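You operate a simulated robot arm through the tools that you are given. There is no shell and no other tool. Be economical: measure what you need, move in short steps, check, and stop when the job is done.

The job below is to be done with a simulated robot arm. You get a single attempt, and the scene is never put back.

## Task
Wipe off the old paste; clamp the heat sink on the module plate.
Fine: wipe with the white pad and put it back before the sink goes on; the purple clamp ends shut. Set down upright: white pad. What is to be rubbed or washed off counts as gone when no trace of it is left.

It is judged by the outcome, as a careful person would: the job done as asked, and still so three seconds after it is handed in. It fails if anything else is knocked over, pushed out of place, dropped, spilled or broken.

## Robot
A 7-joint arm with a two-finger parallel gripper, fixed in place. Base frame: the origin is at the foot of the arm, x ahead of it, y to its left, z up; the work surface is at about z = 0. Lengths are in m, angles in rad, forces in N, time in s.
With the tool pointing down near the work surface it reaches from about 0.24 to 0.62 m from the base axis. Its first joint turns from -1.152 to 1.152 rad. Payload 2.6 kg.
The tool frame sits at the grasp point between the pads (the TCP): z along the fingers, y along the line on which they close. The tips reach 0.03 m beyond it. The gripper opens to 0.094 m. The fingers are 0.028 m wide and 0.01 m thick; the gripper's body (0.05 by 0.096 m) begins 0.055 m behind the TCP.
Orientation is told as [roll, pitch, yaw] about the base's x, y, z axes, in that order, counted from this pose: with the fingers straight down and closing along the base's y, the tool's x points along the base's -x, its y along +y and its z along -z.

## Interface
- The arm moves only by the tool move_arm. Its argument "steps" is a list of rows, each a list of 3 entries, a list of its own where there are three numbers: the shift along the tool's x, y, z in units of 40 mm (1.0 is 40 mm), then the turn, a rotation vector about the tool's x, y, z in units of 8 degrees (1.0 is 8 degrees), then the opening, from 0 (shut) to 1 (fully open). In form: [[[dx, dy, dz], [rx, ry, rz], gripper], ...]. A call has 1 to 12 rows; each row shifts and turns the commanded pose from where the row before left it, along the tool's axes as they then stand. A call with a number of a shift or a turn outside -1 to 1 is refused whole. A row lasts 0.2 s, in which the tool goes at most 0.05 m and 0.15 rad; a call with a longer step from one row to the next is refused whole, and so is a gripper value outside its range. A pose out of reach is approached as far as the arm can. The call stops where the force on the tool passes 60 N (or 10 N more than at its start, if that is more) or the arm is blocked; 0.2 s more then pass. The fingers move at their own pace (about 0.072 m/s each) and stop on an object; they squeeze with about 25 N. The grip force told is the motor's: it shows also when the fingers shut on nothing. Time passes only in rows, and 0.2 s behind the last, so rows that do not move let the fingers close. The reply holds the time, the measured pose of the TCP, the force on the tool along the base axes, the opening and the grip force, in the units named above and with some noise, with the torque about the TCP (base axes, N m) and any sound that the robot's microphone picked up, and new pictures: "pictures" is both (left out), scene, wrist or none.
- Cameras (640 x 400 px; columns grow to the right, rows downward): "scene" is fixed at [0.0358, 0.4303, 0.5557]; the picture's right is [-0.80, -0.60, 0.00], its down [-0.29, 0.39, -0.87] and it looks along [0.52, -0.70, -0.49] (base axes); focal length 340 px, centre (320, 200). "wrist" rides on the gripper at [0.076, 0.014, -0.102] in the tool frame; the picture's right is [-0.18, 0.98, 0.00], its down [-0.75, -0.14, -0.64] and it looks along [-0.63, -0.12, 0.77] (tool axes); focal length 243 px, centre (320, 200).
- pixel_to_xyz(camera, pixels): there is no depth. For up to 12 entries [column, row, z] of the newest picture of that camera ("zoom" is the newest enlarged one), the place [x, y] in the base frame at which the ray of that pixel passes the height z, good to about 0.003 m, but the place of the scene camera against the robot may be out by one fixed shift of up to 0.018 m in any direction. No time passes.
- zoom(camera, box): a new picture of the part [left, top, right, bottom] of that camera's present view, enlarged. No time passes.
- job_done(): hands the job in; it is judged then, once.

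Go step by step. Measure first, check grasps and placings, and put right what went wrong. The budget is 80 turns and 200 pictures, counting those below and the enlarged ones. Unless the task says otherwise, let go and move clear before handing in, and close with one line.

The tools are called after ">>>" as a command line: name --argument value ..., lists and objects as JSON in quotes. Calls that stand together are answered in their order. move_arm: Moves the arm, as the interface text tells. Its arguments: {"type":"object","properties":{"steps":{"type":"array"},"pictures":{"type":"string","enum":["both","scene","wrist","none"]}},"required":["steps"]} The other tools are called the same way: pixel_to_xyz (camera, pixels) gives the place at which the rays of pixels pass given heights; zoom (camera, box) takes an enlarged picture of a part of a camera's view; job_done () hands the job in.

At the start:

```text
time_s: 0.0
tcp_pos: [0.4054, -0.1348, 0.3401]
tcp_rot: [0.0, 0.0, -0.001]
contact_force: [0.0, 0.3, -0.1]
torque: [0.01, 0.03, 0.0]
finger_gap: 0.0937
grasp_force: 0.1
```

scene: 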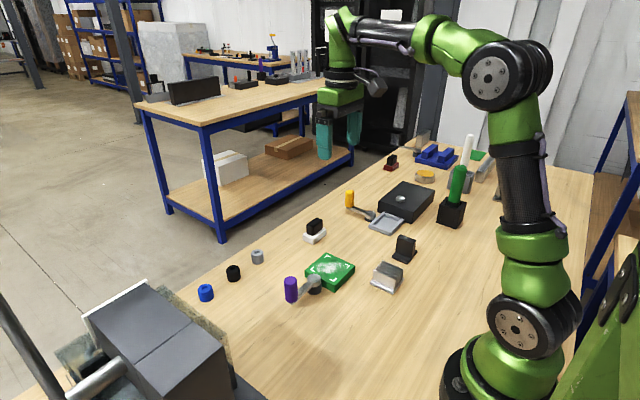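
wrist: 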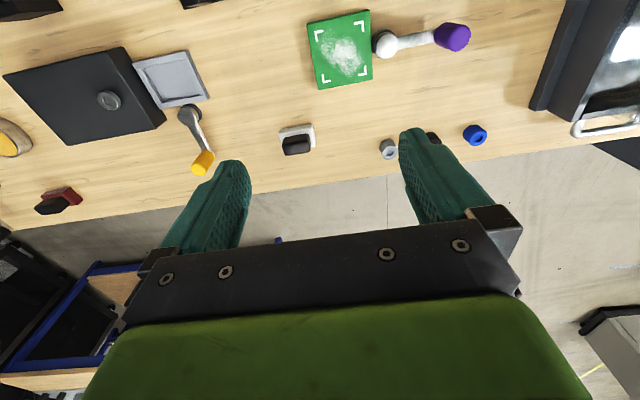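

The scene shows the green module plate with white paste near (330,270), a purple clamp lever at (292,289), and a white pad with black handle at (315,230). I'll zoom for detail.

>>> zoom --camera "scene" --box '[180, 200, 440, 330]'

>>> zoom --camera "scene" --box '[330, 120, 530, 245]'

>>> zoom --camera "wrist" --box '[260, 0, 500, 160]'

```text
2.46 times, centred on (310, 265) of scene
```

zoom: 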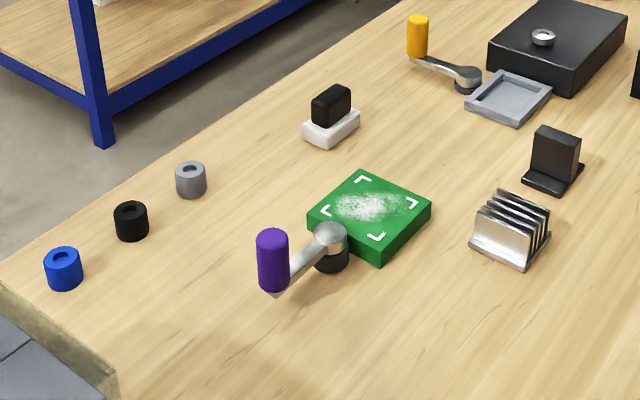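

```text
3.20 times, centred on (430, 182) of scene
```

zoom: 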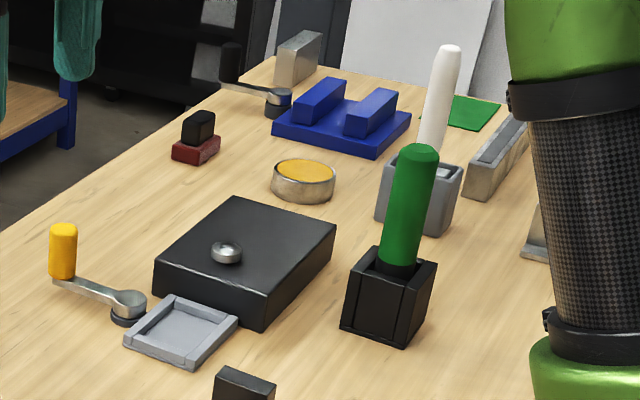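

```text
2.50 times, centred on (380, 80) of wrist
```

zoom: 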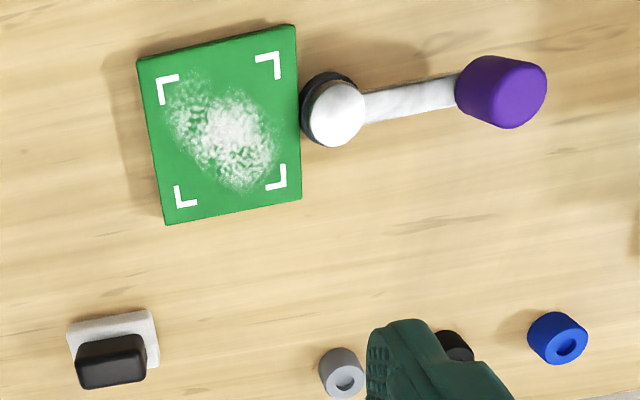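

The pad, plate, pivot and lever are all in the wrist zoom; I'll measure them at estimated heights.

>>> pixel_to_xyz --camera "zoom" --pixels '[[137, 60, 0.02], [295, 25, 0.02], [301, 200, 0.02], [165, 224, 0.02], [115, 350, 0.02], [112, 360, 0.04], [155, 312, 0.015], [68, 325, 0.015], [340, 115, 0.04], [490, 90, 0.06], [160, 370, 0.0], [225, 135, 0.02]]'

>>> zoom --camera "scene" --box '[260, 205, 420, 305]'

```text
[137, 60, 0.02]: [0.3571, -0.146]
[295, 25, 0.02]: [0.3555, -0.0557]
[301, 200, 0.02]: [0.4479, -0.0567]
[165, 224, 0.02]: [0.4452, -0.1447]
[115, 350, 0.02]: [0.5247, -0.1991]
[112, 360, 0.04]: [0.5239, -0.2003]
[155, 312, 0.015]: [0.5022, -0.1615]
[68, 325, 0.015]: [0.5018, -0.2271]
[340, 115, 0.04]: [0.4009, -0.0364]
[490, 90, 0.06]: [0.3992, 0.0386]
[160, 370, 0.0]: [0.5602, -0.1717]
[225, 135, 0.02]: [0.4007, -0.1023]
```

```text
4.00 times, centred on (340, 255) of scene
```

zoom: 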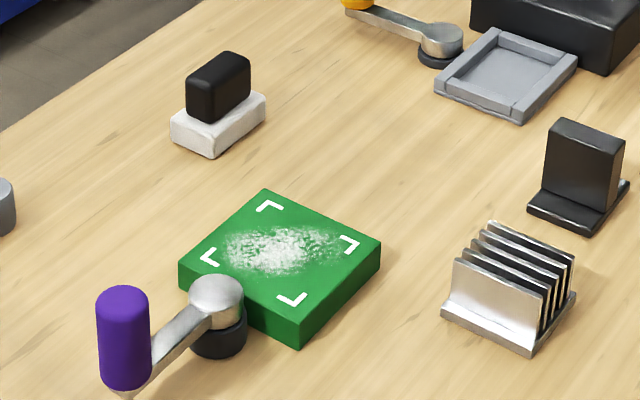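

The plate is axis-aligned, centre about (0.401,-0.101). I'll use the scene zoom to calibrate the shift and locate pad, sink and heights.

>>> pixel_to_xyz --camera "zoom" --pixels '[[265, 189, 0.02], [381, 243, 0.02], [302, 318, 0.02], [300, 350, 0.0], [179, 265, 0.02], [171, 138, 0.0], [210, 156, 0.0], [265, 113, 0.0], [442, 313, 0.0], [530, 353, 0.0], [577, 298, 0.0], [218, 345, 0.0]]'

>>> pixel_to_xyz --camera "wrist" --pixels '[[314.8, 24, 0.02], [314.8, 24, 0.0]]'

```text
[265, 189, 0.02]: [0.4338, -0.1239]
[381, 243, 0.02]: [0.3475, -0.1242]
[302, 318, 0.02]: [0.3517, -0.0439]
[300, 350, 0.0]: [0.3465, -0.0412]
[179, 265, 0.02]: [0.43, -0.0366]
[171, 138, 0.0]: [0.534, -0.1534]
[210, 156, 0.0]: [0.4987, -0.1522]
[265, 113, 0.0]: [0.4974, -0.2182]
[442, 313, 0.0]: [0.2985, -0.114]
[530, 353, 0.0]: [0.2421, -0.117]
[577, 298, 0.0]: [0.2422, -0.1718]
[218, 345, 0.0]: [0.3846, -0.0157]
```

```text
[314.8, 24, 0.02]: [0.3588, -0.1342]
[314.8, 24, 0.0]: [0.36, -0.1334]
```

Sink is about (0.281,-0.161) with fins along x; pad about (0.527,-0.203), after correcting the scene shift by (+0.011,-0.019). I'll lower toward the pad for a close look with the wrist camera.

>>> move_arm --steps '[[[-0.06, -0.28, 0.79], [0, 0, 0], 1], [[-0.06, -0.28, 0.79], [0, 0, 0], 1], [[-0.06, -0.28, 0.79], [0, 0, 0], 1], [[-0.06, -0.28, 0.79], [0, 0, 0], 1], [[-0.06, -0.28, 0.79], [0, 0, 0], 1], [[-0.06, -0.28, 0.79], [0, 0, 0], 1]]'

```text
time_s: 1.4
tcp_pos: [0.4222, -0.2034, 0.1505]
tcp_rot: [-0.001, 0.001, 0.0]
contact_force: [0.8, 0.7, -0.2]
torque: [0.0, 0.0, 0.03]
finger_gap: 0.0943
grasp_force: 0.0
```

scene: 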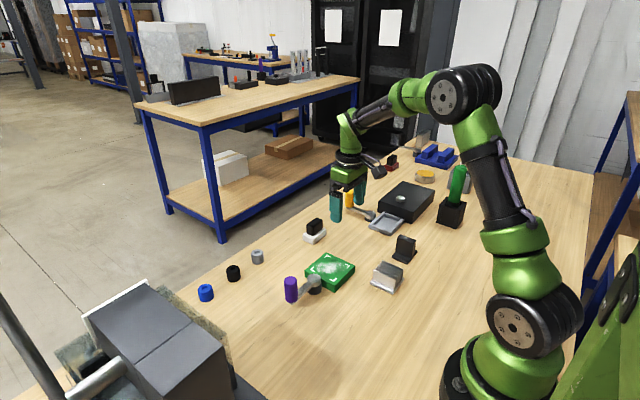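
wrist: 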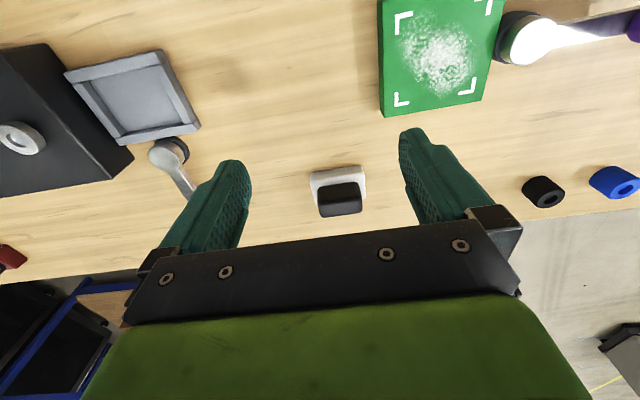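

The pad sits at wrist (338,192), between the finger tips. I'll zoom and measure handle edges.

>>> zoom --camera "wrist" --box '[290, 150, 386, 230]'

>>> zoom --camera "scene" --box '[290, 210, 340, 250]'

>>> zoom --camera "wrist" --box '[370, 0, 640, 130]'

>>> pixel_to_xyz --camera "wrist" --pixels '[[310, 171, 0.018], [364, 166, 0.018], [317, 186, 0.05], [360, 183, 0.05], [318, 216, 0.05], [362, 212, 0.05], [380, 117, 0.0], [383, 110, 0.02], [482, 99, 0.02], [500, 50, 0.0]]'

```text
5.00 times, centred on (338, 190) of wrist
```

zoom: 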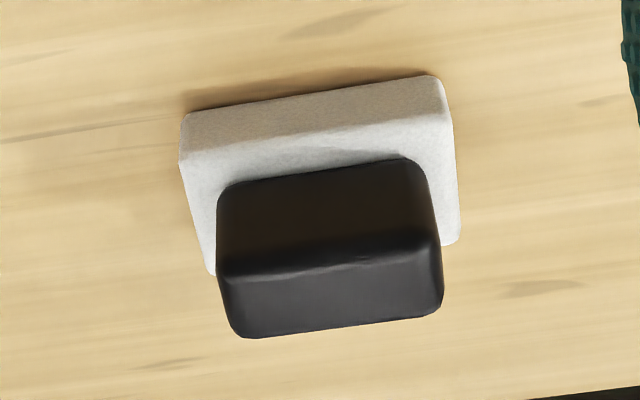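

```text
10.00 times, centred on (315, 230) of scene
```

zoom: 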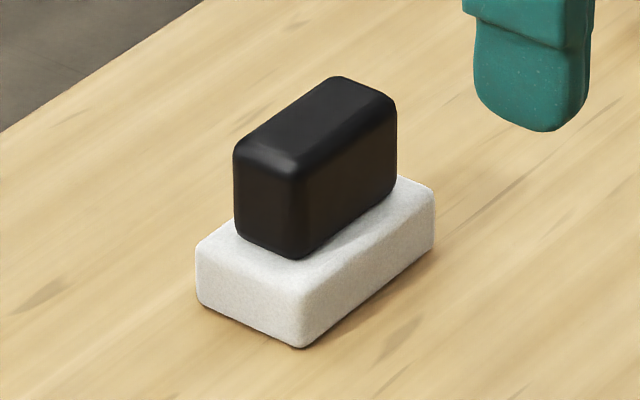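

```text
2.37 times, centred on (505, 65) of wrist
```

zoom: 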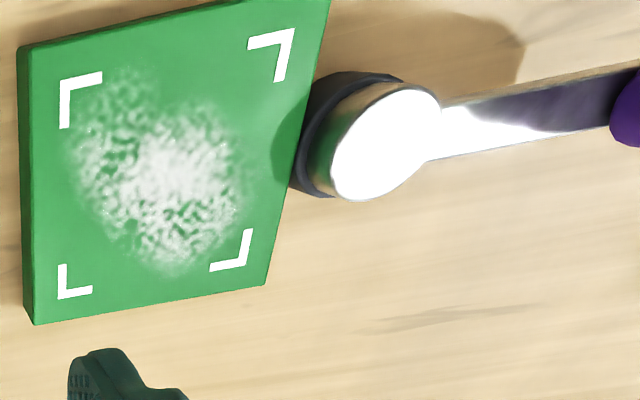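

```text
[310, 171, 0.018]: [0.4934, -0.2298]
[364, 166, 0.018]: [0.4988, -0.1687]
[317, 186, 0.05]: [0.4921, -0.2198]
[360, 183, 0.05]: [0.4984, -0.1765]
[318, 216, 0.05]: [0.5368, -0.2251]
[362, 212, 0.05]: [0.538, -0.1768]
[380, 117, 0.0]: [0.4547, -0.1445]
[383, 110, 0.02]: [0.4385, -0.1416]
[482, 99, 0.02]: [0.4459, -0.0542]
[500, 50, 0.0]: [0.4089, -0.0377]
```

Refining: pad bottom/top edges and handle edges at candidate heights so I can solve for the heights.

>>> pixel_to_xyz --camera "wrist" --pixels '[[311, 173, 0.0], [362, 165.4, 0.0], [310.6, 182, 0.015], [364.4, 174, 0.015], [310.6, 182, 0.02], [319, 188, 0.018], [358, 182, 0.018], [318, 205, 0.05], [361.6, 199, 0.05], [321, 217.6, 0.05], [361, 213, 0.05], [366, 198, 0.018]]'

>>> pixel_to_xyz --camera "scene" --pixels '[[313, 244.9, 0.0], [313, 239.5, 0.015], [312.5, 236, 0.018], [312.5, 226, 0.045], [312.5, 226, 0.05]]'

```text
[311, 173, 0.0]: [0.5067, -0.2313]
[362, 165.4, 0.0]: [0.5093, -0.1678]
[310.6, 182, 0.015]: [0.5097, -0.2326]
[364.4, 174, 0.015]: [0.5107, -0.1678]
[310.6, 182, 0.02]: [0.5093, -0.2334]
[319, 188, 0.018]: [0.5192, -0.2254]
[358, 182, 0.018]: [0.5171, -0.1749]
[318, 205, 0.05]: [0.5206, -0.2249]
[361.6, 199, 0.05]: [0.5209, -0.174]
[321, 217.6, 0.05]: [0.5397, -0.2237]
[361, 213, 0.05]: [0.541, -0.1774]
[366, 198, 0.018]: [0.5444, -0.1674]
```

```text
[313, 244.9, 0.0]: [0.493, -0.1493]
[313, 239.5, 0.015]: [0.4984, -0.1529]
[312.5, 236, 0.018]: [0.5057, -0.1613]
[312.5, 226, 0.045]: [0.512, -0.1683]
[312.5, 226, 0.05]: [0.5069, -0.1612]
```

Handle spans x 0.519–0.543, y −0.225…−0.174, top about z 0.05. I'll go over it and descend with TCP at 0.056, then close.

>>> move_arm --steps '[[[-0.9, 0.03, 0], [0, 0, 0], 1], [[-0.9, 0.03, 0], [0, 0, 0], 1], [[-0.9, 0.03, 0], [0, 0, 0], 1], [[0, 0, 0.79], [0, 0, 0], 1], [[0, 0, 0.79], [0, 0, 0], 1], [[0, 0, 0.78], [0, 0, 0], 1], [[0, 0, 0], [0, 0, 0], 1]]'

```text
time_s: 3.0
tcp_pos: [0.5284, -0.1979, 0.056]
tcp_rot: [0.0, 0.0, 0.0]
contact_force: [-0.1, -0.5, -0.7]
torque: [0.01, 0.03, -0.01]
finger_gap: 0.0939
grasp_force: 0.0
```

scene: 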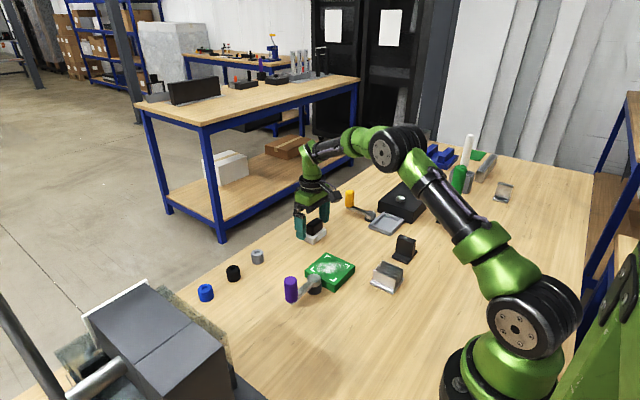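
wrist: 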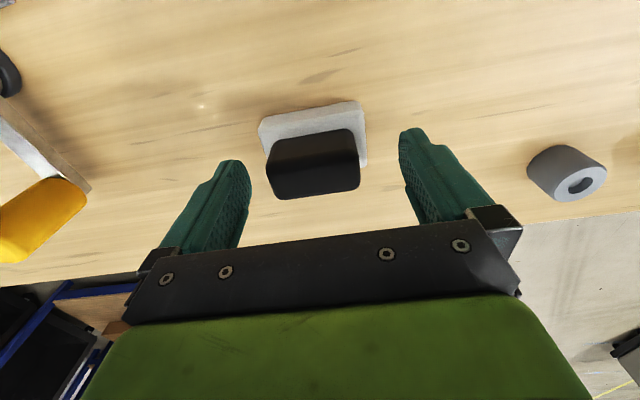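

Handle appears centred a bit left of the fingers; I'll check its top corners at z 0.05 before closing.

>>> zoom --camera "wrist" --box '[240, 90, 400, 210]'

>>> zoom --camera "scene" --box '[280, 190, 350, 250]'

>>> pixel_to_xyz --camera "wrist" --pixels '[[281, 199, 0.048], [358, 190, 0.048], [268, 175, 0.05], [357, 163, 0.05], [362, 102, 0.0], [259, 120, 0.0]]'

```text
3.33 times, centred on (320, 150) of wrist
```

zoom: 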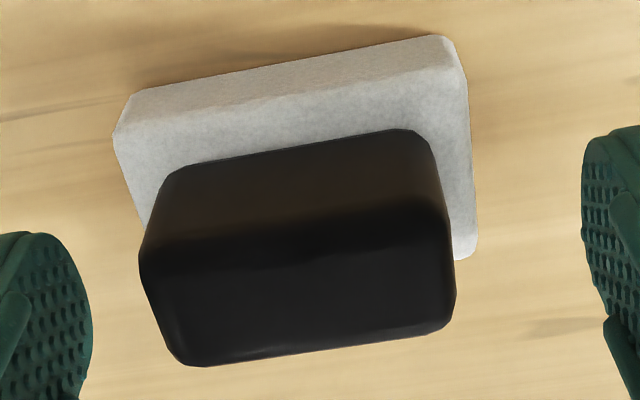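

```text
6.67 times, centred on (315, 220) of scene
```

zoom: 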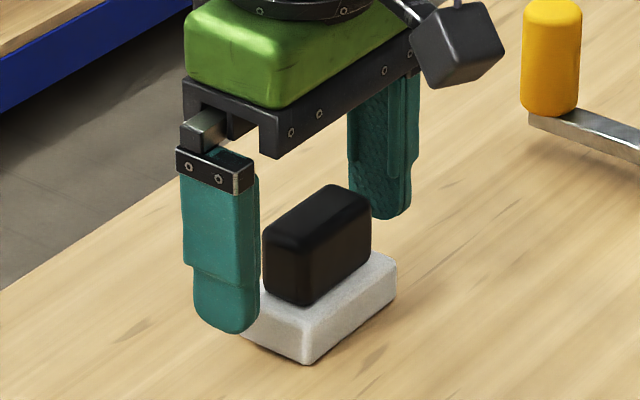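

```text
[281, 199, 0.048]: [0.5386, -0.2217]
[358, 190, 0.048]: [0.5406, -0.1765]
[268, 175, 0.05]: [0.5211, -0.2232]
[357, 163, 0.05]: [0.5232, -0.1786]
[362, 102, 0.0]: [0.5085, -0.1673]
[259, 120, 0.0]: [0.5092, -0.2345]
```

Aligned within 2 mm. Nudge and close.

>>> move_arm --steps '[[[-0.04, -0.05, 0.08], [0, 0, 0], 1], [[0, 0, 0], [0, 0, 0], 0], [[0, 0, 0], [0, 0, 0], 0], [[0, 0, 0], [0, 0, 0], 0], [[0, 0, 0], [0, 0, 0], 0]]' --pictures "wrist"

```text
time_s: 4.2
tcp_pos: [0.5293, -0.1983, 0.0531]
tcp_rot: [0.0, 0.0, 0.0]
contact_force: [0.0, -0.4, -0.6]
torque: [0.03, -0.03, 0.02]
finger_gap: 0.0534
grasp_force: 25.5
```

wrist: 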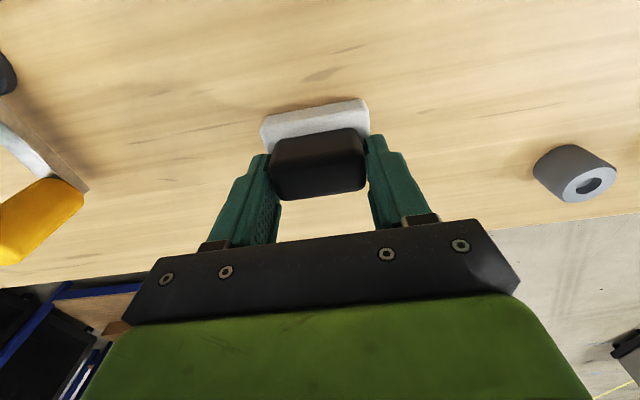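

Gripped (gap 0.053, 25 N). Lift and carry to over the plate's far edge, hovering above.

>>> move_arm --steps '[[[0, 0, -0.5], [0, 0, 0], 0], [[0, 0, -0.8], [0, 0, 0], 0], [[0, 0, -0.7], [0, 0, 0], 0], [[0.62, 0.575, 0], [0, 0, 0], 0], [[0.62, 0.575, 0], [0, 0, 0], 0], [[0.62, 0.575, 0], [0, 0, 0], 0], [[0.62, 0.575, 0], [0, 0, 0], 0], [[0, 0, 0.6], [0, 0, 0], 0], [[0, 0, 0.6], [0, 0, 0], 0], [[0, 0, 0], [0, 0, 0], 0]]'

```text
time_s: 6.4
tcp_pos: [0.4316, -0.1063, 0.0859]
tcp_rot: [-0.001, -0.001, -0.002]
contact_force: [-0.1, 0.7, -1.1]
torque: [0.01, -0.02, 0.01]
finger_gap: 0.0531
grasp_force: 24.8
```

scene: 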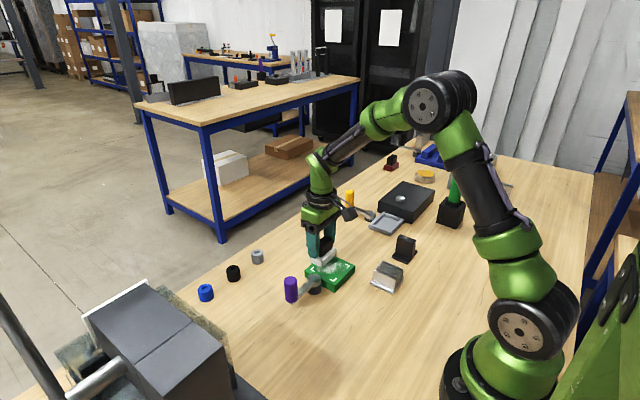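
wrist: 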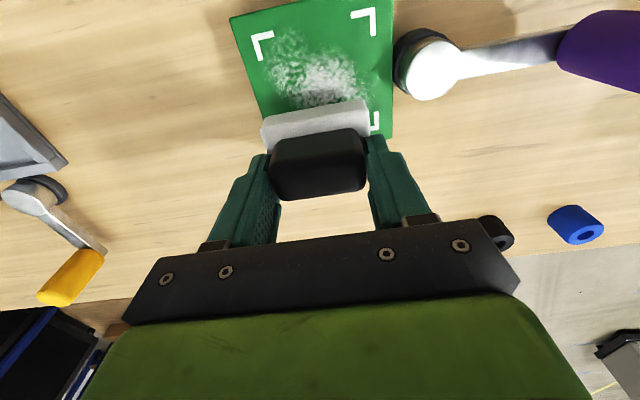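

Pad hovers over the plate's far edge. Descend in small steps until contact.

>>> move_arm --steps '[[[0, 0, 0.1], [0, 0, 0], 0], [[0, 0, 0.1], [0, 0, 0], 0], [[0, 0, 0.08], [0, 0, 0], 0]]' --pictures "none"

```text
time_s: 7.2
tcp_pos: [0.4313, -0.1074, 0.0742]
tcp_rot: [0.001, -0.002, -0.002]
contact_force: [-5.0, 0.9, 14.0]
torque: [0.14, 0.39, 0.02]
finger_gap: 0.0535
grasp_force: 24.9
```

Contact at TCP z 0.074 with 14 N. Wipe with strokes along x.

>>> move_arm --steps '[[[0.35, 0, 0], [0, 0, 0], 0], [[0.35, 0, 0], [0, 0, 0], 0], [[0.35, 0, 0], [0, 0, 0], 0], [[0.35, 0, 0], [0, 0, 0], 0], [[0, -0.12, 0], [0, 0, 0], 0], [[-0.35, 0, 0], [0, 0, 0], 0], [[-0.35, 0, 0], [0, 0, 0], 0], [[-0.35, 0, 0], [0, 0, 0], 0], [[-0.35, 0, 0], [0, 0, 0], 0]]'

```text
time_s: 9.2
tcp_pos: [0.4308, -0.1125, 0.0741]
tcp_rot: [0.0, 0.0, -0.002]
contact_force: [-5.7, -0.4, 13.4]
torque: [-0.01, 0.28, 0.03]
finger_gap: 0.0533
grasp_force: 24.7
```

scene: 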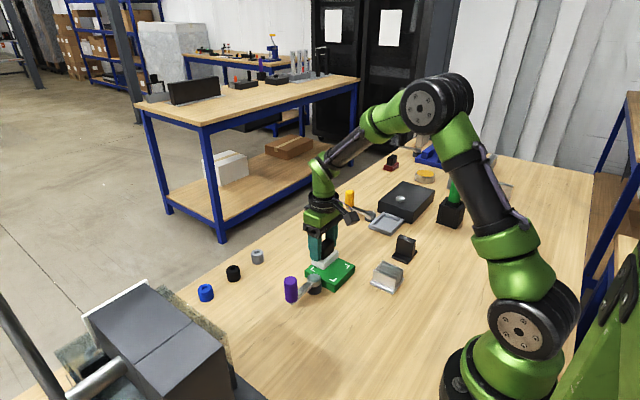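
wrist: 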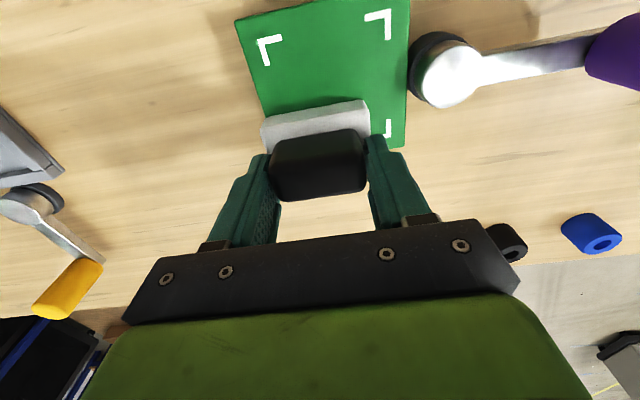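

Paste is already visibly gone; one more overlapping pass at y ≈ −0.097, then lift.

>>> move_arm --steps '[[[0, 0.36, 0], [0, 0, 0], 0], [[0.35, 0, 0], [0, 0, 0], 0], [[0.35, 0, 0], [0, 0, 0], 0], [[0.35, 0, 0], [0, 0, 0], 0], [[0.35, 0, 0], [0, 0, 0], 0], [[-0.35, 0, 0], [0, 0, 0], 0], [[-0.35, 0, 0], [0, 0, 0], 0], [[-0.35, 0, 0], [0, 0, 0], 0], [[-0.35, 0, 0], [0, 0, 0], 0], [[0, 0, -0.7], [0, 0, 0], 0], [[-0.7, -0.3, -0.7], [0, 0, 0], 0]]'

>>> zoom --camera "wrist" --box '[230, 0, 450, 140]'

>>> zoom --camera "scene" --box '[270, 240, 370, 310]'

```text
time_s: 11.6
tcp_pos: [0.4584, -0.1087, 0.1274]
tcp_rot: [0.001, -0.001, 0.0]
contact_force: [0.0, 0.4, -0.2]
torque: [-0.01, -0.01, -0.05]
finger_gap: 0.0535
grasp_force: 24.9
```

scene: 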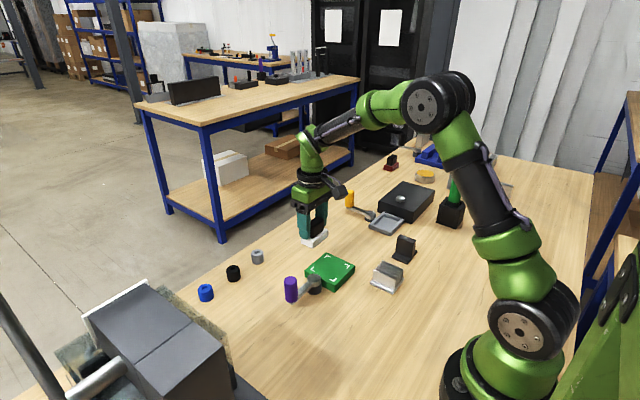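
wrist: 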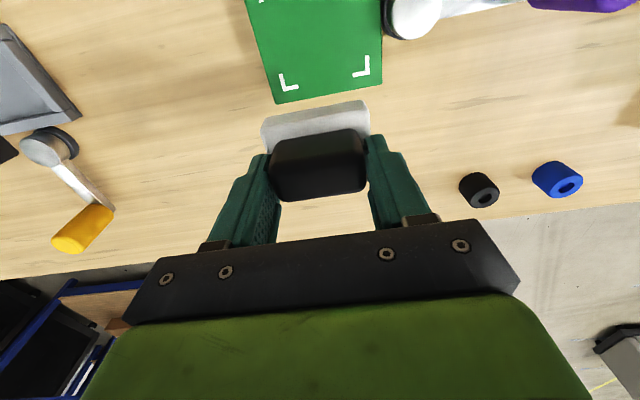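

```text
2.86 times, centred on (340, 70) of wrist
```

zoom: 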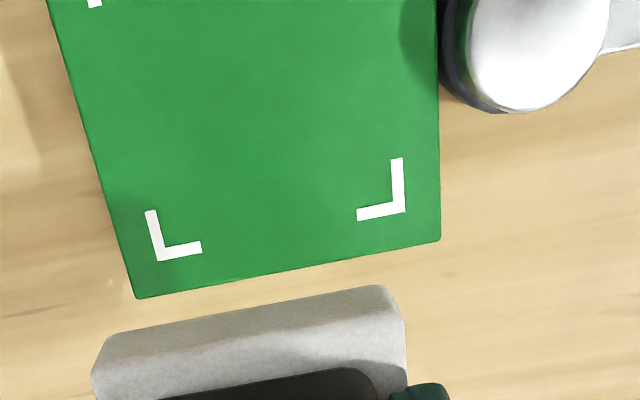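

```text
5.71 times, centred on (320, 275) of scene
```

zoom: 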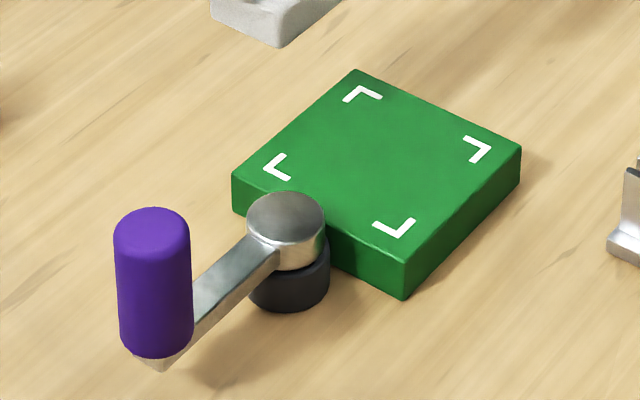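

Plate is clean with only the corner marks left. Return pad to its original spot (0.529,−0.198).

>>> move_arm --steps '[[[-0.59, -0.747, 0], [0, 0, 0], 0], [[-0.59, -0.747, 0], [0, 0, 0], 0], [[-0.59, -0.747, 0], [0, 0, 0], 0], [[0, 0, 0.7], [0, 0, 0], 0], [[0, 0, 0.7], [0, 0, 0], 0], [[0, 0, 0.3], [0, 0, 0], 0], [[0, 0, 0.13], [0, 0, 0], 0], [[0, 0, 0], [0, 0, 0], 0]]'

```text
time_s: 13.4
tcp_pos: [0.5285, -0.2002, 0.0563]
tcp_rot: [0.0, -0.001, 0.001]
contact_force: [0.0, 0.1, -0.9]
torque: [0.01, 0.01, -0.01]
finger_gap: 0.0532
grasp_force: 25.0
```

scene: 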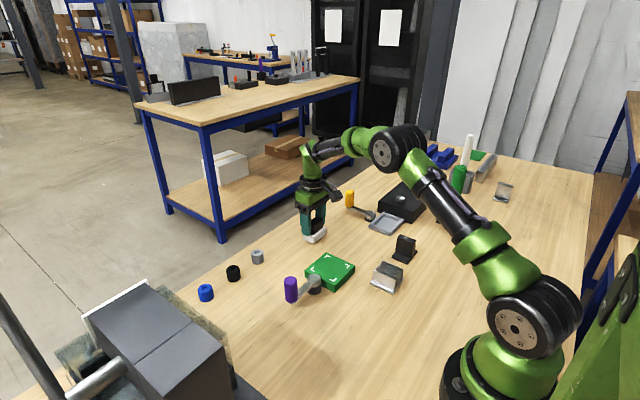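
wrist: 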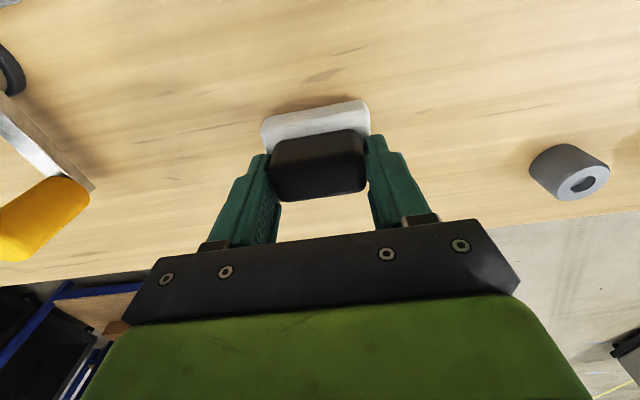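

Still 3 mm above the table. Lower gently until it touches.

>>> move_arm --steps '[[[-0.02, 0.04, 0.04], [0, 0, 0], 0], [[0, 0, 0.04], [0, 0, 0], 0], [[0, 0, 0], [0, 0, 0], 0]]' --pictures "none"

```text
time_s: 14.2
tcp_pos: [0.5296, -0.1974, 0.0534]
tcp_rot: [-0.001, 0.0, -0.001]
contact_force: [0.5, 0.4, -0.8]
torque: [-0.01, 0.0, 0.02]
finger_gap: 0.0535
grasp_force: 25.0
```

>>> move_arm --steps '[[[0, 0, 0.025], [0, 0, 0], 0], [[0, 0, 0], [0, 0, 0], 0]]' --pictures "none"

```text
time_s: 14.8
tcp_pos: [0.5286, -0.1984, 0.0526]
tcp_rot: [0.001, 0.001, 0.002]
contact_force: [-0.6, -0.5, -0.6]
torque: [0.03, -0.03, 0.02]
finger_gap: 0.0534
grasp_force: 24.9
```

No contact force yet; lower another millimetre or so.

>>> move_arm --steps '[[[0, 0, 0.025], [0, 0, 0], 0], [[0, 0, 0.02], [0, 0, 0], 0], [[0, 0, 0], [0, 0, 0], 0]]' --pictures "wrist"

>>> zoom --camera "scene" --box '[280, 200, 350, 250]'

```text
time_s: 15.6
tcp_pos: [0.53, -0.1971, 0.052]
tcp_rot: [0.0, -0.002, -0.001]
contact_force: [-4.2, 1.1, 12.7]
torque: [0.11, 0.33, -0.04]
finger_gap: 0.0533
grasp_force: 25.3
```

wrist: 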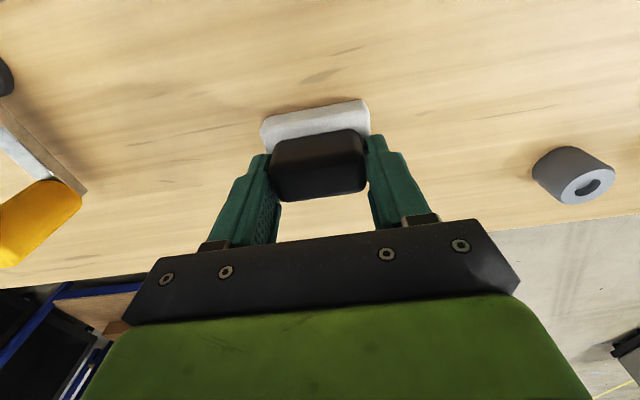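

```text
8.00 times, centred on (315, 225) of scene
```

zoom: 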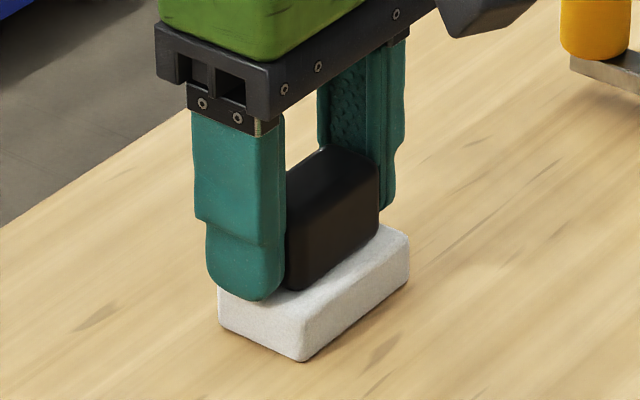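

Pad rests on the table (12 N). Open, rise, and go to view the heat sink.

>>> move_arm --steps '[[[0, 0, 0], [0, 0, 0], 1], [[0, 0, 0], [0, 0, 0], 1], [[0, 0, 0], [0, 0, 0], 1], [[0, 0, -0.5], [0, 0, 0], 1], [[0, 0, -1], [0, 0, 0], 1], [[0, 0, -1], [0, 0, 0], 1], [[0, 0, -1], [0, 0, 0], 1]]' --pictures "none"

>>> move_arm --steps '[[[0.95, 0.15, 0], [0, 0, 0], 1], [[0.95, 0.15, 0], [0, 0, 0], 1], [[0.95, 0.15, 0], [0, 0, 0], 1], [[0.95, 0.15, 0], [0, 0, 0], 1], [[0.95, 0.15, 0], [0, 0, 0], 1], [[0.95, 0.15, 0], [0, 0, 0], 1], [[0, 0, 0], [0, 0, 0], 1]]'

>>> zoom --camera "wrist" --box '[220, 20, 420, 145]'

>>> zoom --camera "scene" --box '[290, 210, 430, 300]'

```text
time_s: 17.2
tcp_pos: [0.5291, -0.1978, 0.191]
tcp_rot: [-0.001, 0.001, 0.0]
contact_force: [-0.6, -0.2, -0.5]
torque: [0.03, 0.03, 0.05]
finger_gap: 0.0939
grasp_force: 0.0
```

```text
time_s: 18.8
tcp_pos: [0.3015, -0.1635, 0.1902]
tcp_rot: [0.0, -0.001, -0.001]
contact_force: [0.6, -0.2, -0.4]
torque: [0.01, 0.01, 0.01]
finger_gap: 0.0939
grasp_force: 0.0
```

scene: 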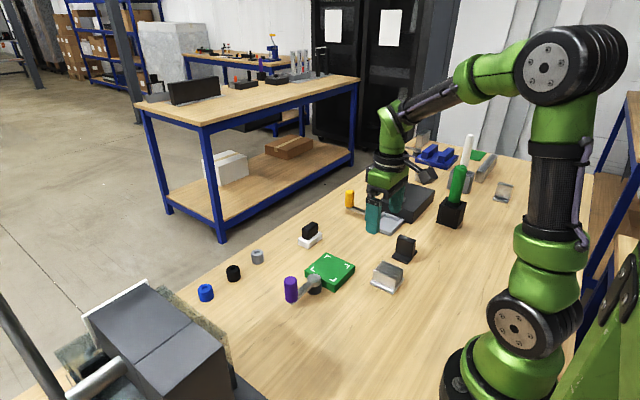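
wrist: 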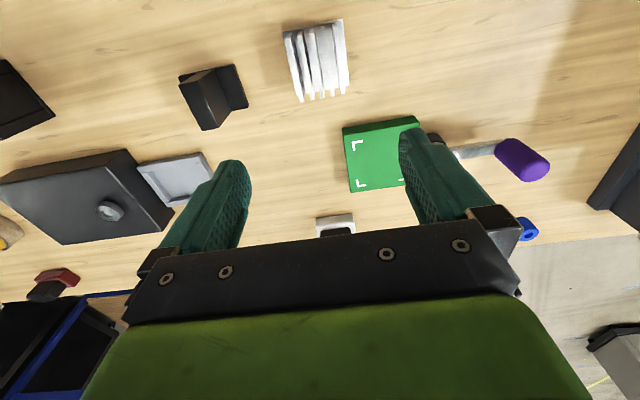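

```text
3.20 times, centred on (320, 82) of wrist
```

zoom: 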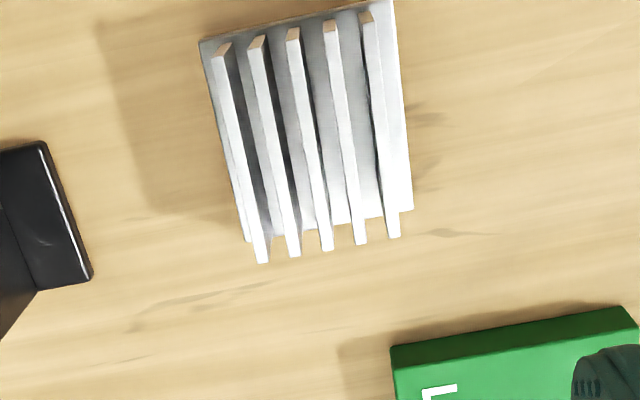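

```text
4.44 times, centred on (360, 255) of scene
```

zoom: 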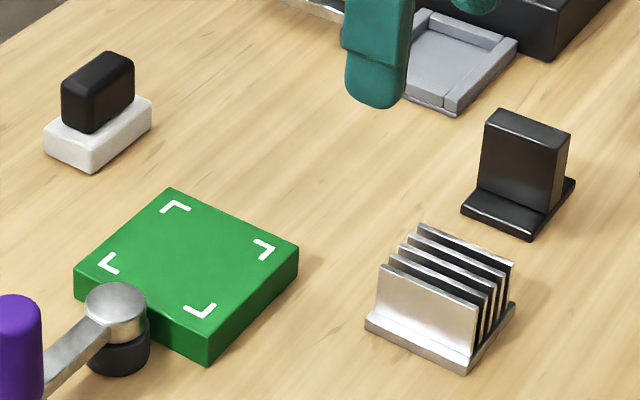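

Pad is upright in place; the sink is clear at wrist (318,60). Measure it.

>>> pixel_to_xyz --camera "wrist" --pixels '[[282.5, 32.6, 0.004], [342.5, 19.5, 0.004], [349, 84.5, 0.004], [289.4, 34.5, 0.04], [302, 101.4, 0.04], [335, 24.2, 0.04], [343, 93.3, 0.04], [289.4, 34.5, 0.03], [302, 101.4, 0.03], [347.2, 124, 0.02], [343, 128, 0.022], [402, 106, 0.022]]'

>>> pixel_to_xyz --camera "zoom" --pixels '[[366, 330, 0.0], [465, 375, 0.0], [514, 310, 0.0], [378, 317, 0.006], [385, 253, 0.03], [385, 253, 0.04], [385, 253, 0.045], [478, 300, 0.04], [468, 358, 0.006]]'

```text
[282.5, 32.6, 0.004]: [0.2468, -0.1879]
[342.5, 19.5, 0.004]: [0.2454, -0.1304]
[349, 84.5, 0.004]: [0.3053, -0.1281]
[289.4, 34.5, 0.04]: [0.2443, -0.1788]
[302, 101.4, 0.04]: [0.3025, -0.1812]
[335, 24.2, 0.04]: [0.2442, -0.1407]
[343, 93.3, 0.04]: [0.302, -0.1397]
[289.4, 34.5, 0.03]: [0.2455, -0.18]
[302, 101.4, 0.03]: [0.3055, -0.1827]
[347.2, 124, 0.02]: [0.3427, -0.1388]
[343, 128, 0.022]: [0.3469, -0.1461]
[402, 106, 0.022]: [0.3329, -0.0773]
```

```text
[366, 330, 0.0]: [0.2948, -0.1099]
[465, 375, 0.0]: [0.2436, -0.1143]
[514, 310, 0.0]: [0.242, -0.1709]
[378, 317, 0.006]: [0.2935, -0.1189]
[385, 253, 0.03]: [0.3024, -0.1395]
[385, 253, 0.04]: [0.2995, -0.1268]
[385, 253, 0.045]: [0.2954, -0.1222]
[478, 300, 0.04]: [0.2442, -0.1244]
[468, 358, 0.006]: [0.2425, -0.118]
```

Sink base x 0.246–0.304, y −0.188…−0.129; fins y −0.181…−0.140, top ≈0.043. Descend above it with a partially open gripper and check.

>>> move_arm --steps '[[[0.33, 0.05, 0], [0, 0, 0], 0.8], [[0.33, 0.05, 0], [0, 0, 0], 0.8], [[0, 0, 0.75], [0, 0, 0], 0.8], [[0, 0, 0.75], [0, 0, 0], 0.8], [[0, 0, 0.75], [0, 0, 0], 0.8], [[0, 0, 0.5], [0, 0, 0], 0.8], [[0, 0, 0], [0, 0, 0], 0.8]]'

>>> zoom --camera "scene" --box '[340, 210, 440, 300]'

```text
time_s: 20.4
tcp_pos: [0.2745, -0.1573, 0.0793]
tcp_rot: [-0.001, 0.0, -0.001]
contact_force: [0.3, -0.6, -0.9]
torque: [0.02, 0.01, 0.01]
finger_gap: 0.0754
grasp_force: 0.1
```

scene: 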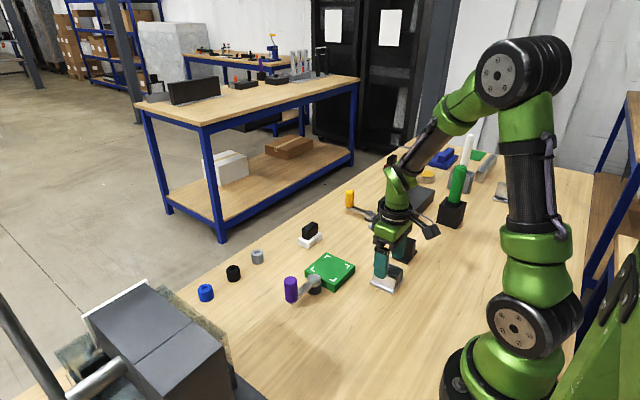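
wrist: 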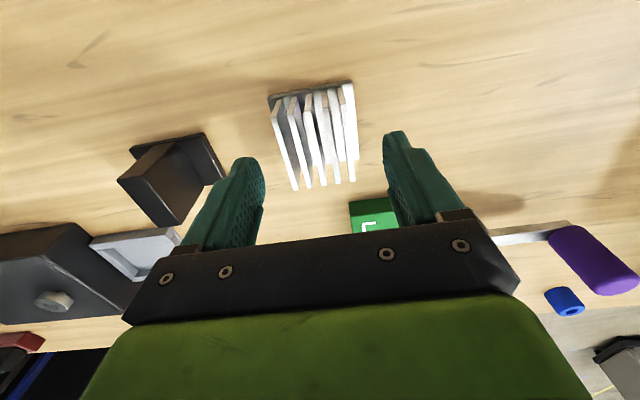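

```text
4.44 times, centred on (390, 255) of scene
```

zoom: 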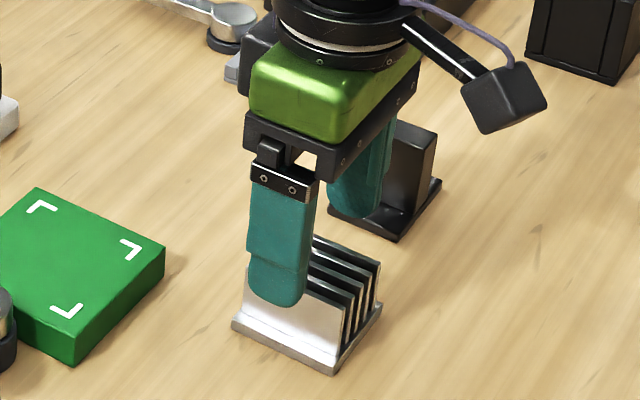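

Check clearance between the left finger and the black stand, and sink centring.

>>> zoom --camera "wrist" --box '[110, 70, 400, 250]'

>>> pixel_to_xyz --camera "wrist" --pixels '[[207, 133, 0.005], [225, 180, 0.005], [184, 220, 0.05], [175, 145, 0.05], [283, 107, 0.043], [297, 190, 0.043], [344, 85, 0.043], [353, 181, 0.043], [268, 97, 0.0], [352, 80, 0.0]]'

```text
2.21 times, centred on (255, 160) of wrist
```

zoom: 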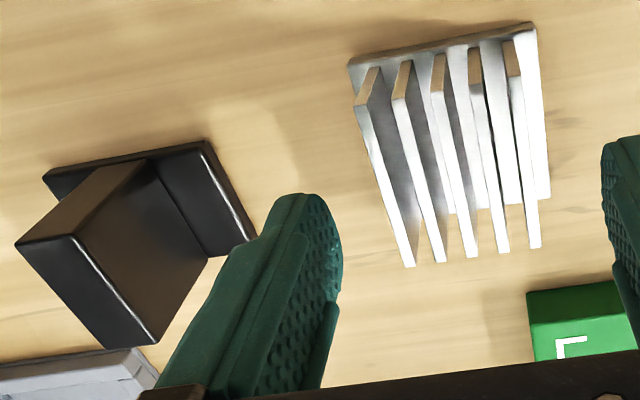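

```text
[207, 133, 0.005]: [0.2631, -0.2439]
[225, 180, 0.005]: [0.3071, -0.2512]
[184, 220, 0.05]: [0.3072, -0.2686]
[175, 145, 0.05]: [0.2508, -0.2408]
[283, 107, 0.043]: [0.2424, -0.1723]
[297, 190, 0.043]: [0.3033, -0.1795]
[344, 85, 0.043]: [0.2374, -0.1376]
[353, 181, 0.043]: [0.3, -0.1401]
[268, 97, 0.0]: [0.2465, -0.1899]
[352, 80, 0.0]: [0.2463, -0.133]
```

Clearance OK (stand edge y −0.24; finger −0.205). Descend and close on the fins.

>>> move_arm --steps '[[[0, -0.05, 0.45], [0, 0, 0], 0.8], [[0, 0, 0.42], [0, 0, 0], 0.8], [[0, 0, 0], [0, 0, 0], 0], [[0, 0, 0], [0, 0, 0], 0], [[0, 0, 0], [0, 0, 0], 0], [[0, 0, 0], [0, 0, 0], 0]]' --pictures "wrist"

>>> zoom --camera "scene" --box '[340, 210, 440, 300]'

```text
time_s: 21.8
tcp_pos: [0.2744, -0.1605, 0.045]
tcp_rot: [0.0, 0.0, 0.0]
contact_force: [-0.5, -0.4, 0.1]
torque: [-0.02, 0.02, 0.01]
finger_gap: 0.0458
grasp_force: 24.6
```

wrist: 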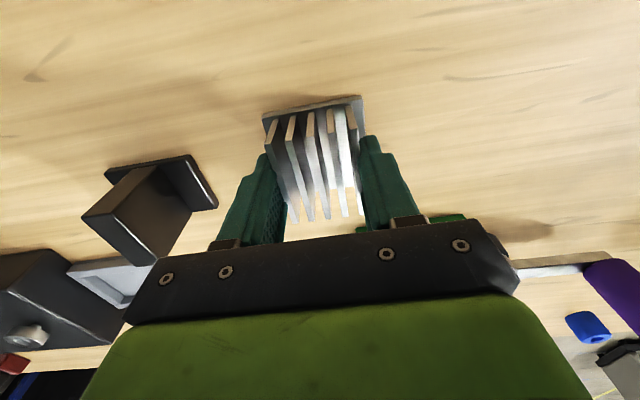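

```text
4.44 times, centred on (390, 255) of scene
```

zoom: 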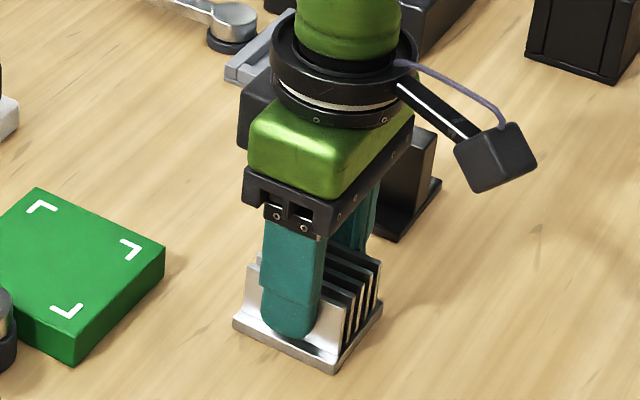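

Gripped (gap 0.046). Lift and move above the plate.

>>> move_arm --steps '[[[0, 0, -0.4], [0, 0, 0], 0], [[0, 0, -0.6], [0, 0, 0], 0], [[0, 0, -0.6], [0, 0, 0], 0], [[-0.78, 0.365, 0], [0, 0, 0], 0], [[-0.78, 0.365, 0], [0, 0, 0], 0], [[-0.78, 0.365, 0], [0, 0, 0], 0], [[-0.78, 0.365, 0], [0, 0, 0], 0], [[0, 0, 0.4], [0, 0, 0], 0], [[0, 0, 0.4], [0, 0, 0], 0], [[0, 0, 0], [0, 0, 0], 0]]'

>>> zoom --camera "wrist" --box '[200, 40, 440, 230]'

>>> zoom --camera "scene" --box '[270, 230, 370, 310]'

```text
time_s: 24.0
tcp_pos: [0.399, -0.1029, 0.0789]
tcp_rot: [-0.001, -0.001, -0.001]
contact_force: [-0.1, -0.1, -2.0]
torque: [-0.01, 0.02, -0.01]
finger_gap: 0.0457
grasp_force: 25.1
```

scene: 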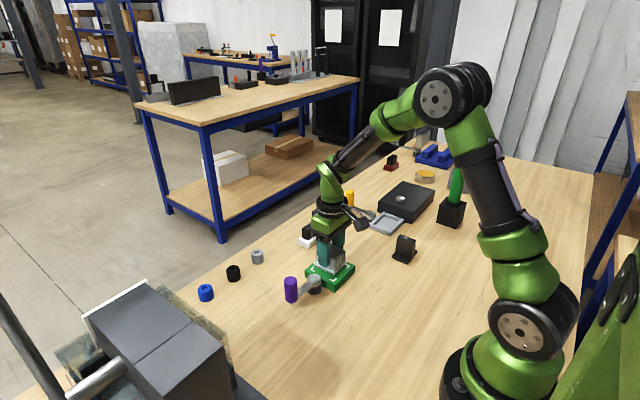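
wrist: 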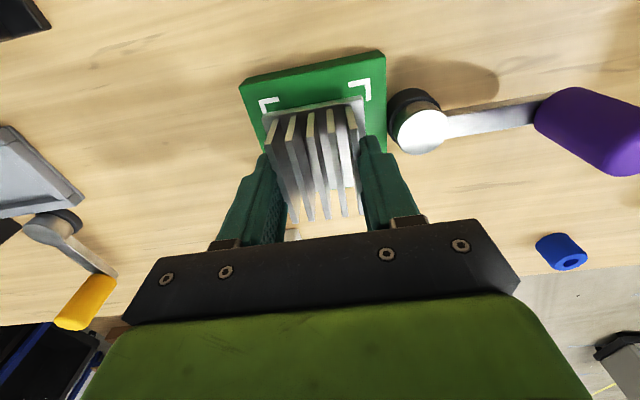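

```text
2.11 times, centred on (320, 135) of wrist
```

zoom: 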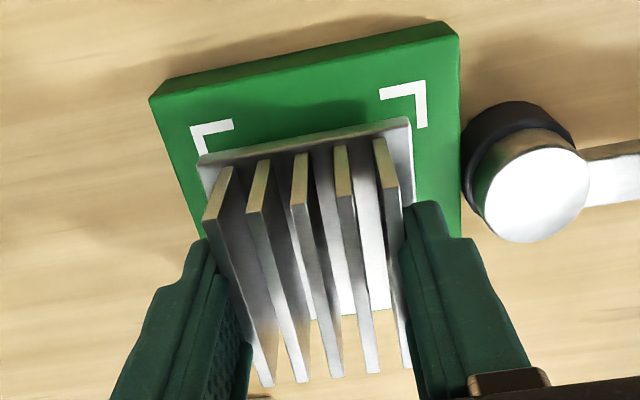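

```text
5.00 times, centred on (320, 270) of scene
```

zoom: 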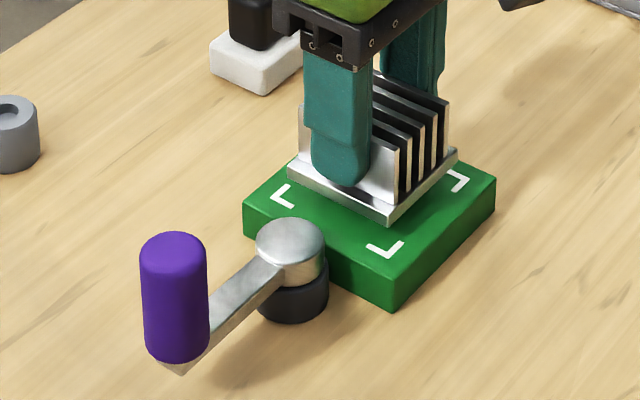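

Compare bracket corners (z≈0.0215) with sink base corners (z≈0.035).

>>> pixel_to_xyz --camera "wrist" --pixels '[[259.3, 100.9, 0.0215], [370.3, 79.1, 0.0215], [262.2, 114.5, 0.035], [361.9, 96.3, 0.035], [242, 88, 0.0215], [385, 53, 0.0215]]'

>>> pixel_to_xyz --camera "zoom" --pixels '[[286, 208, 0.0215], [387, 258, 0.0215], [468, 180, 0.0215], [287, 180, 0.035], [387, 226, 0.035], [457, 160, 0.035]]'

```text
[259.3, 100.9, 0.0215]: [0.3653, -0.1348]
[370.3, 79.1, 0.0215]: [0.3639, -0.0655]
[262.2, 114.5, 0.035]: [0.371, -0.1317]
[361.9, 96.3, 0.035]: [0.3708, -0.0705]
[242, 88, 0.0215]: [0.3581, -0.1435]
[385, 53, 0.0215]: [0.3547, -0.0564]
```

```text
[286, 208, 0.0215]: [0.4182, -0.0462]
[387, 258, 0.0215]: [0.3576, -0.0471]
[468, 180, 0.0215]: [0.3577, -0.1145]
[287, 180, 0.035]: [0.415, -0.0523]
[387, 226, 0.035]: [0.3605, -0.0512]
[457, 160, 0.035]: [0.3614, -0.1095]
```

Sink is centred on the marks within about 1 mm. Lower to contact.

>>> move_arm --steps '[[[0, 0, 0.15], [0, 0, 0], 0], [[0, 0, 0.1], [0, 0, 0], 0], [[0, 0, 0.05], [0, 0, 0], 0], [[0, 0, 0], [0, 0, 0], 0]]' --pictures "none"

```text
time_s: 25.0
tcp_pos: [0.4005, -0.1018, 0.0667]
tcp_rot: [-0.001, -0.001, 0.001]
contact_force: [-4.4, 0.8, 10.3]
torque: [0.01, 0.31, -0.04]
finger_gap: 0.0459
grasp_force: 24.8
```

Seated with 10 N. Open only partway to clear the pivot cap, then rise and look.

>>> move_arm --steps '[[[0, 0, 0], [0, 0, 0], 0.64], [[0, 0, 0], [0, 0, 0], 0.64], [[0, 0, -0.4], [0, 0, 0], 0.64], [[0, 0, -0.8], [0, 0, 0], 0.64], [[0, 0, -0.8], [0, 0, 0], 0.64], [[0.5, 0, -0.8], [0, 0, 0], 0.64], [[0.8, 0, -0.3], [0, 0, 0], 0.64]]'

>>> zoom --camera "wrist" --box '[240, 60, 500, 220]'

>>> zoom --camera "scene" --box '[270, 240, 370, 310]'

```text
time_s: 26.6
tcp_pos: [0.3506, -0.1024, 0.1891]
tcp_rot: [0.0, 0.0, 0.0]
contact_force: [-0.3, -0.2, -1.0]
torque: [0.0, 0.02, -0.04]
finger_gap: 0.0601
grasp_force: 0.0
```

scene: 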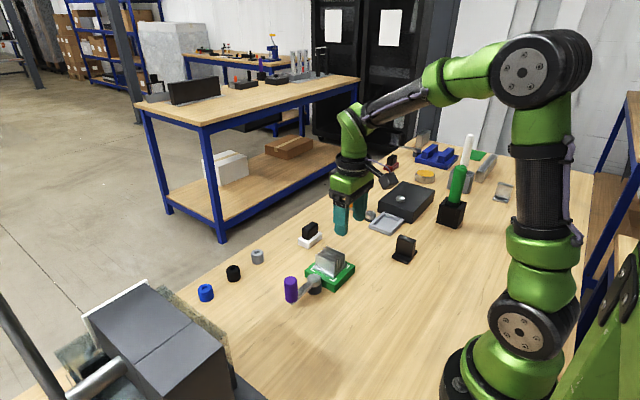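
wrist: 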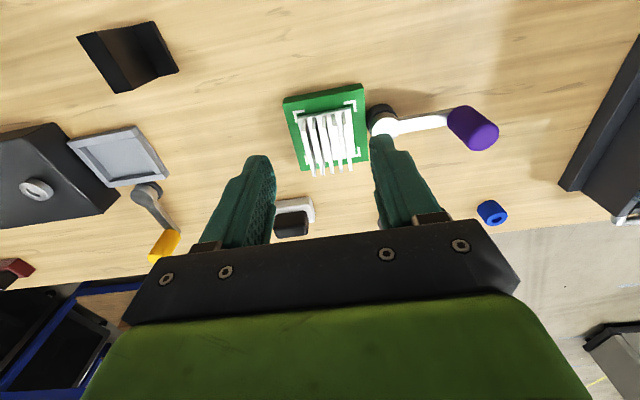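

```text
2.46 times, centred on (370, 140) of wrist
```

zoom: 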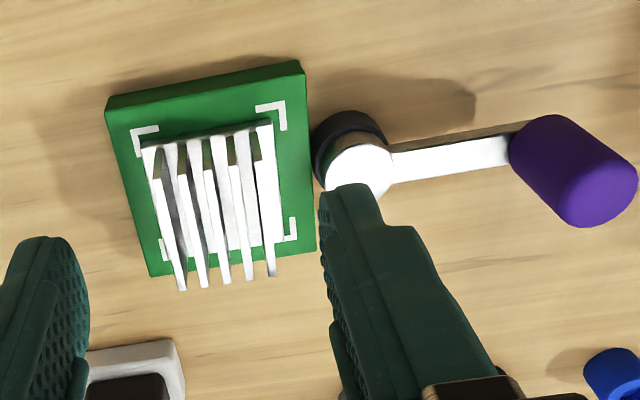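

```text
5.71 times, centred on (320, 275) of scene
```

zoom: 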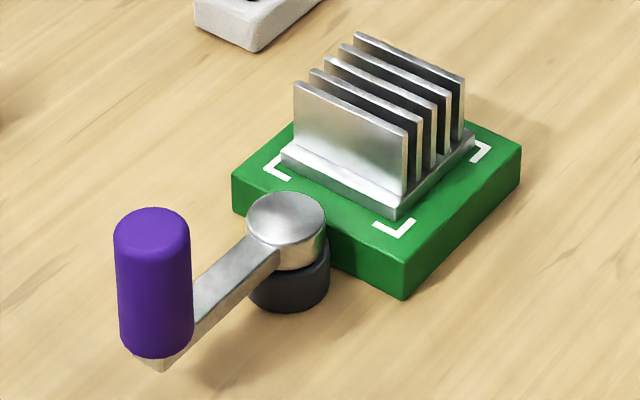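

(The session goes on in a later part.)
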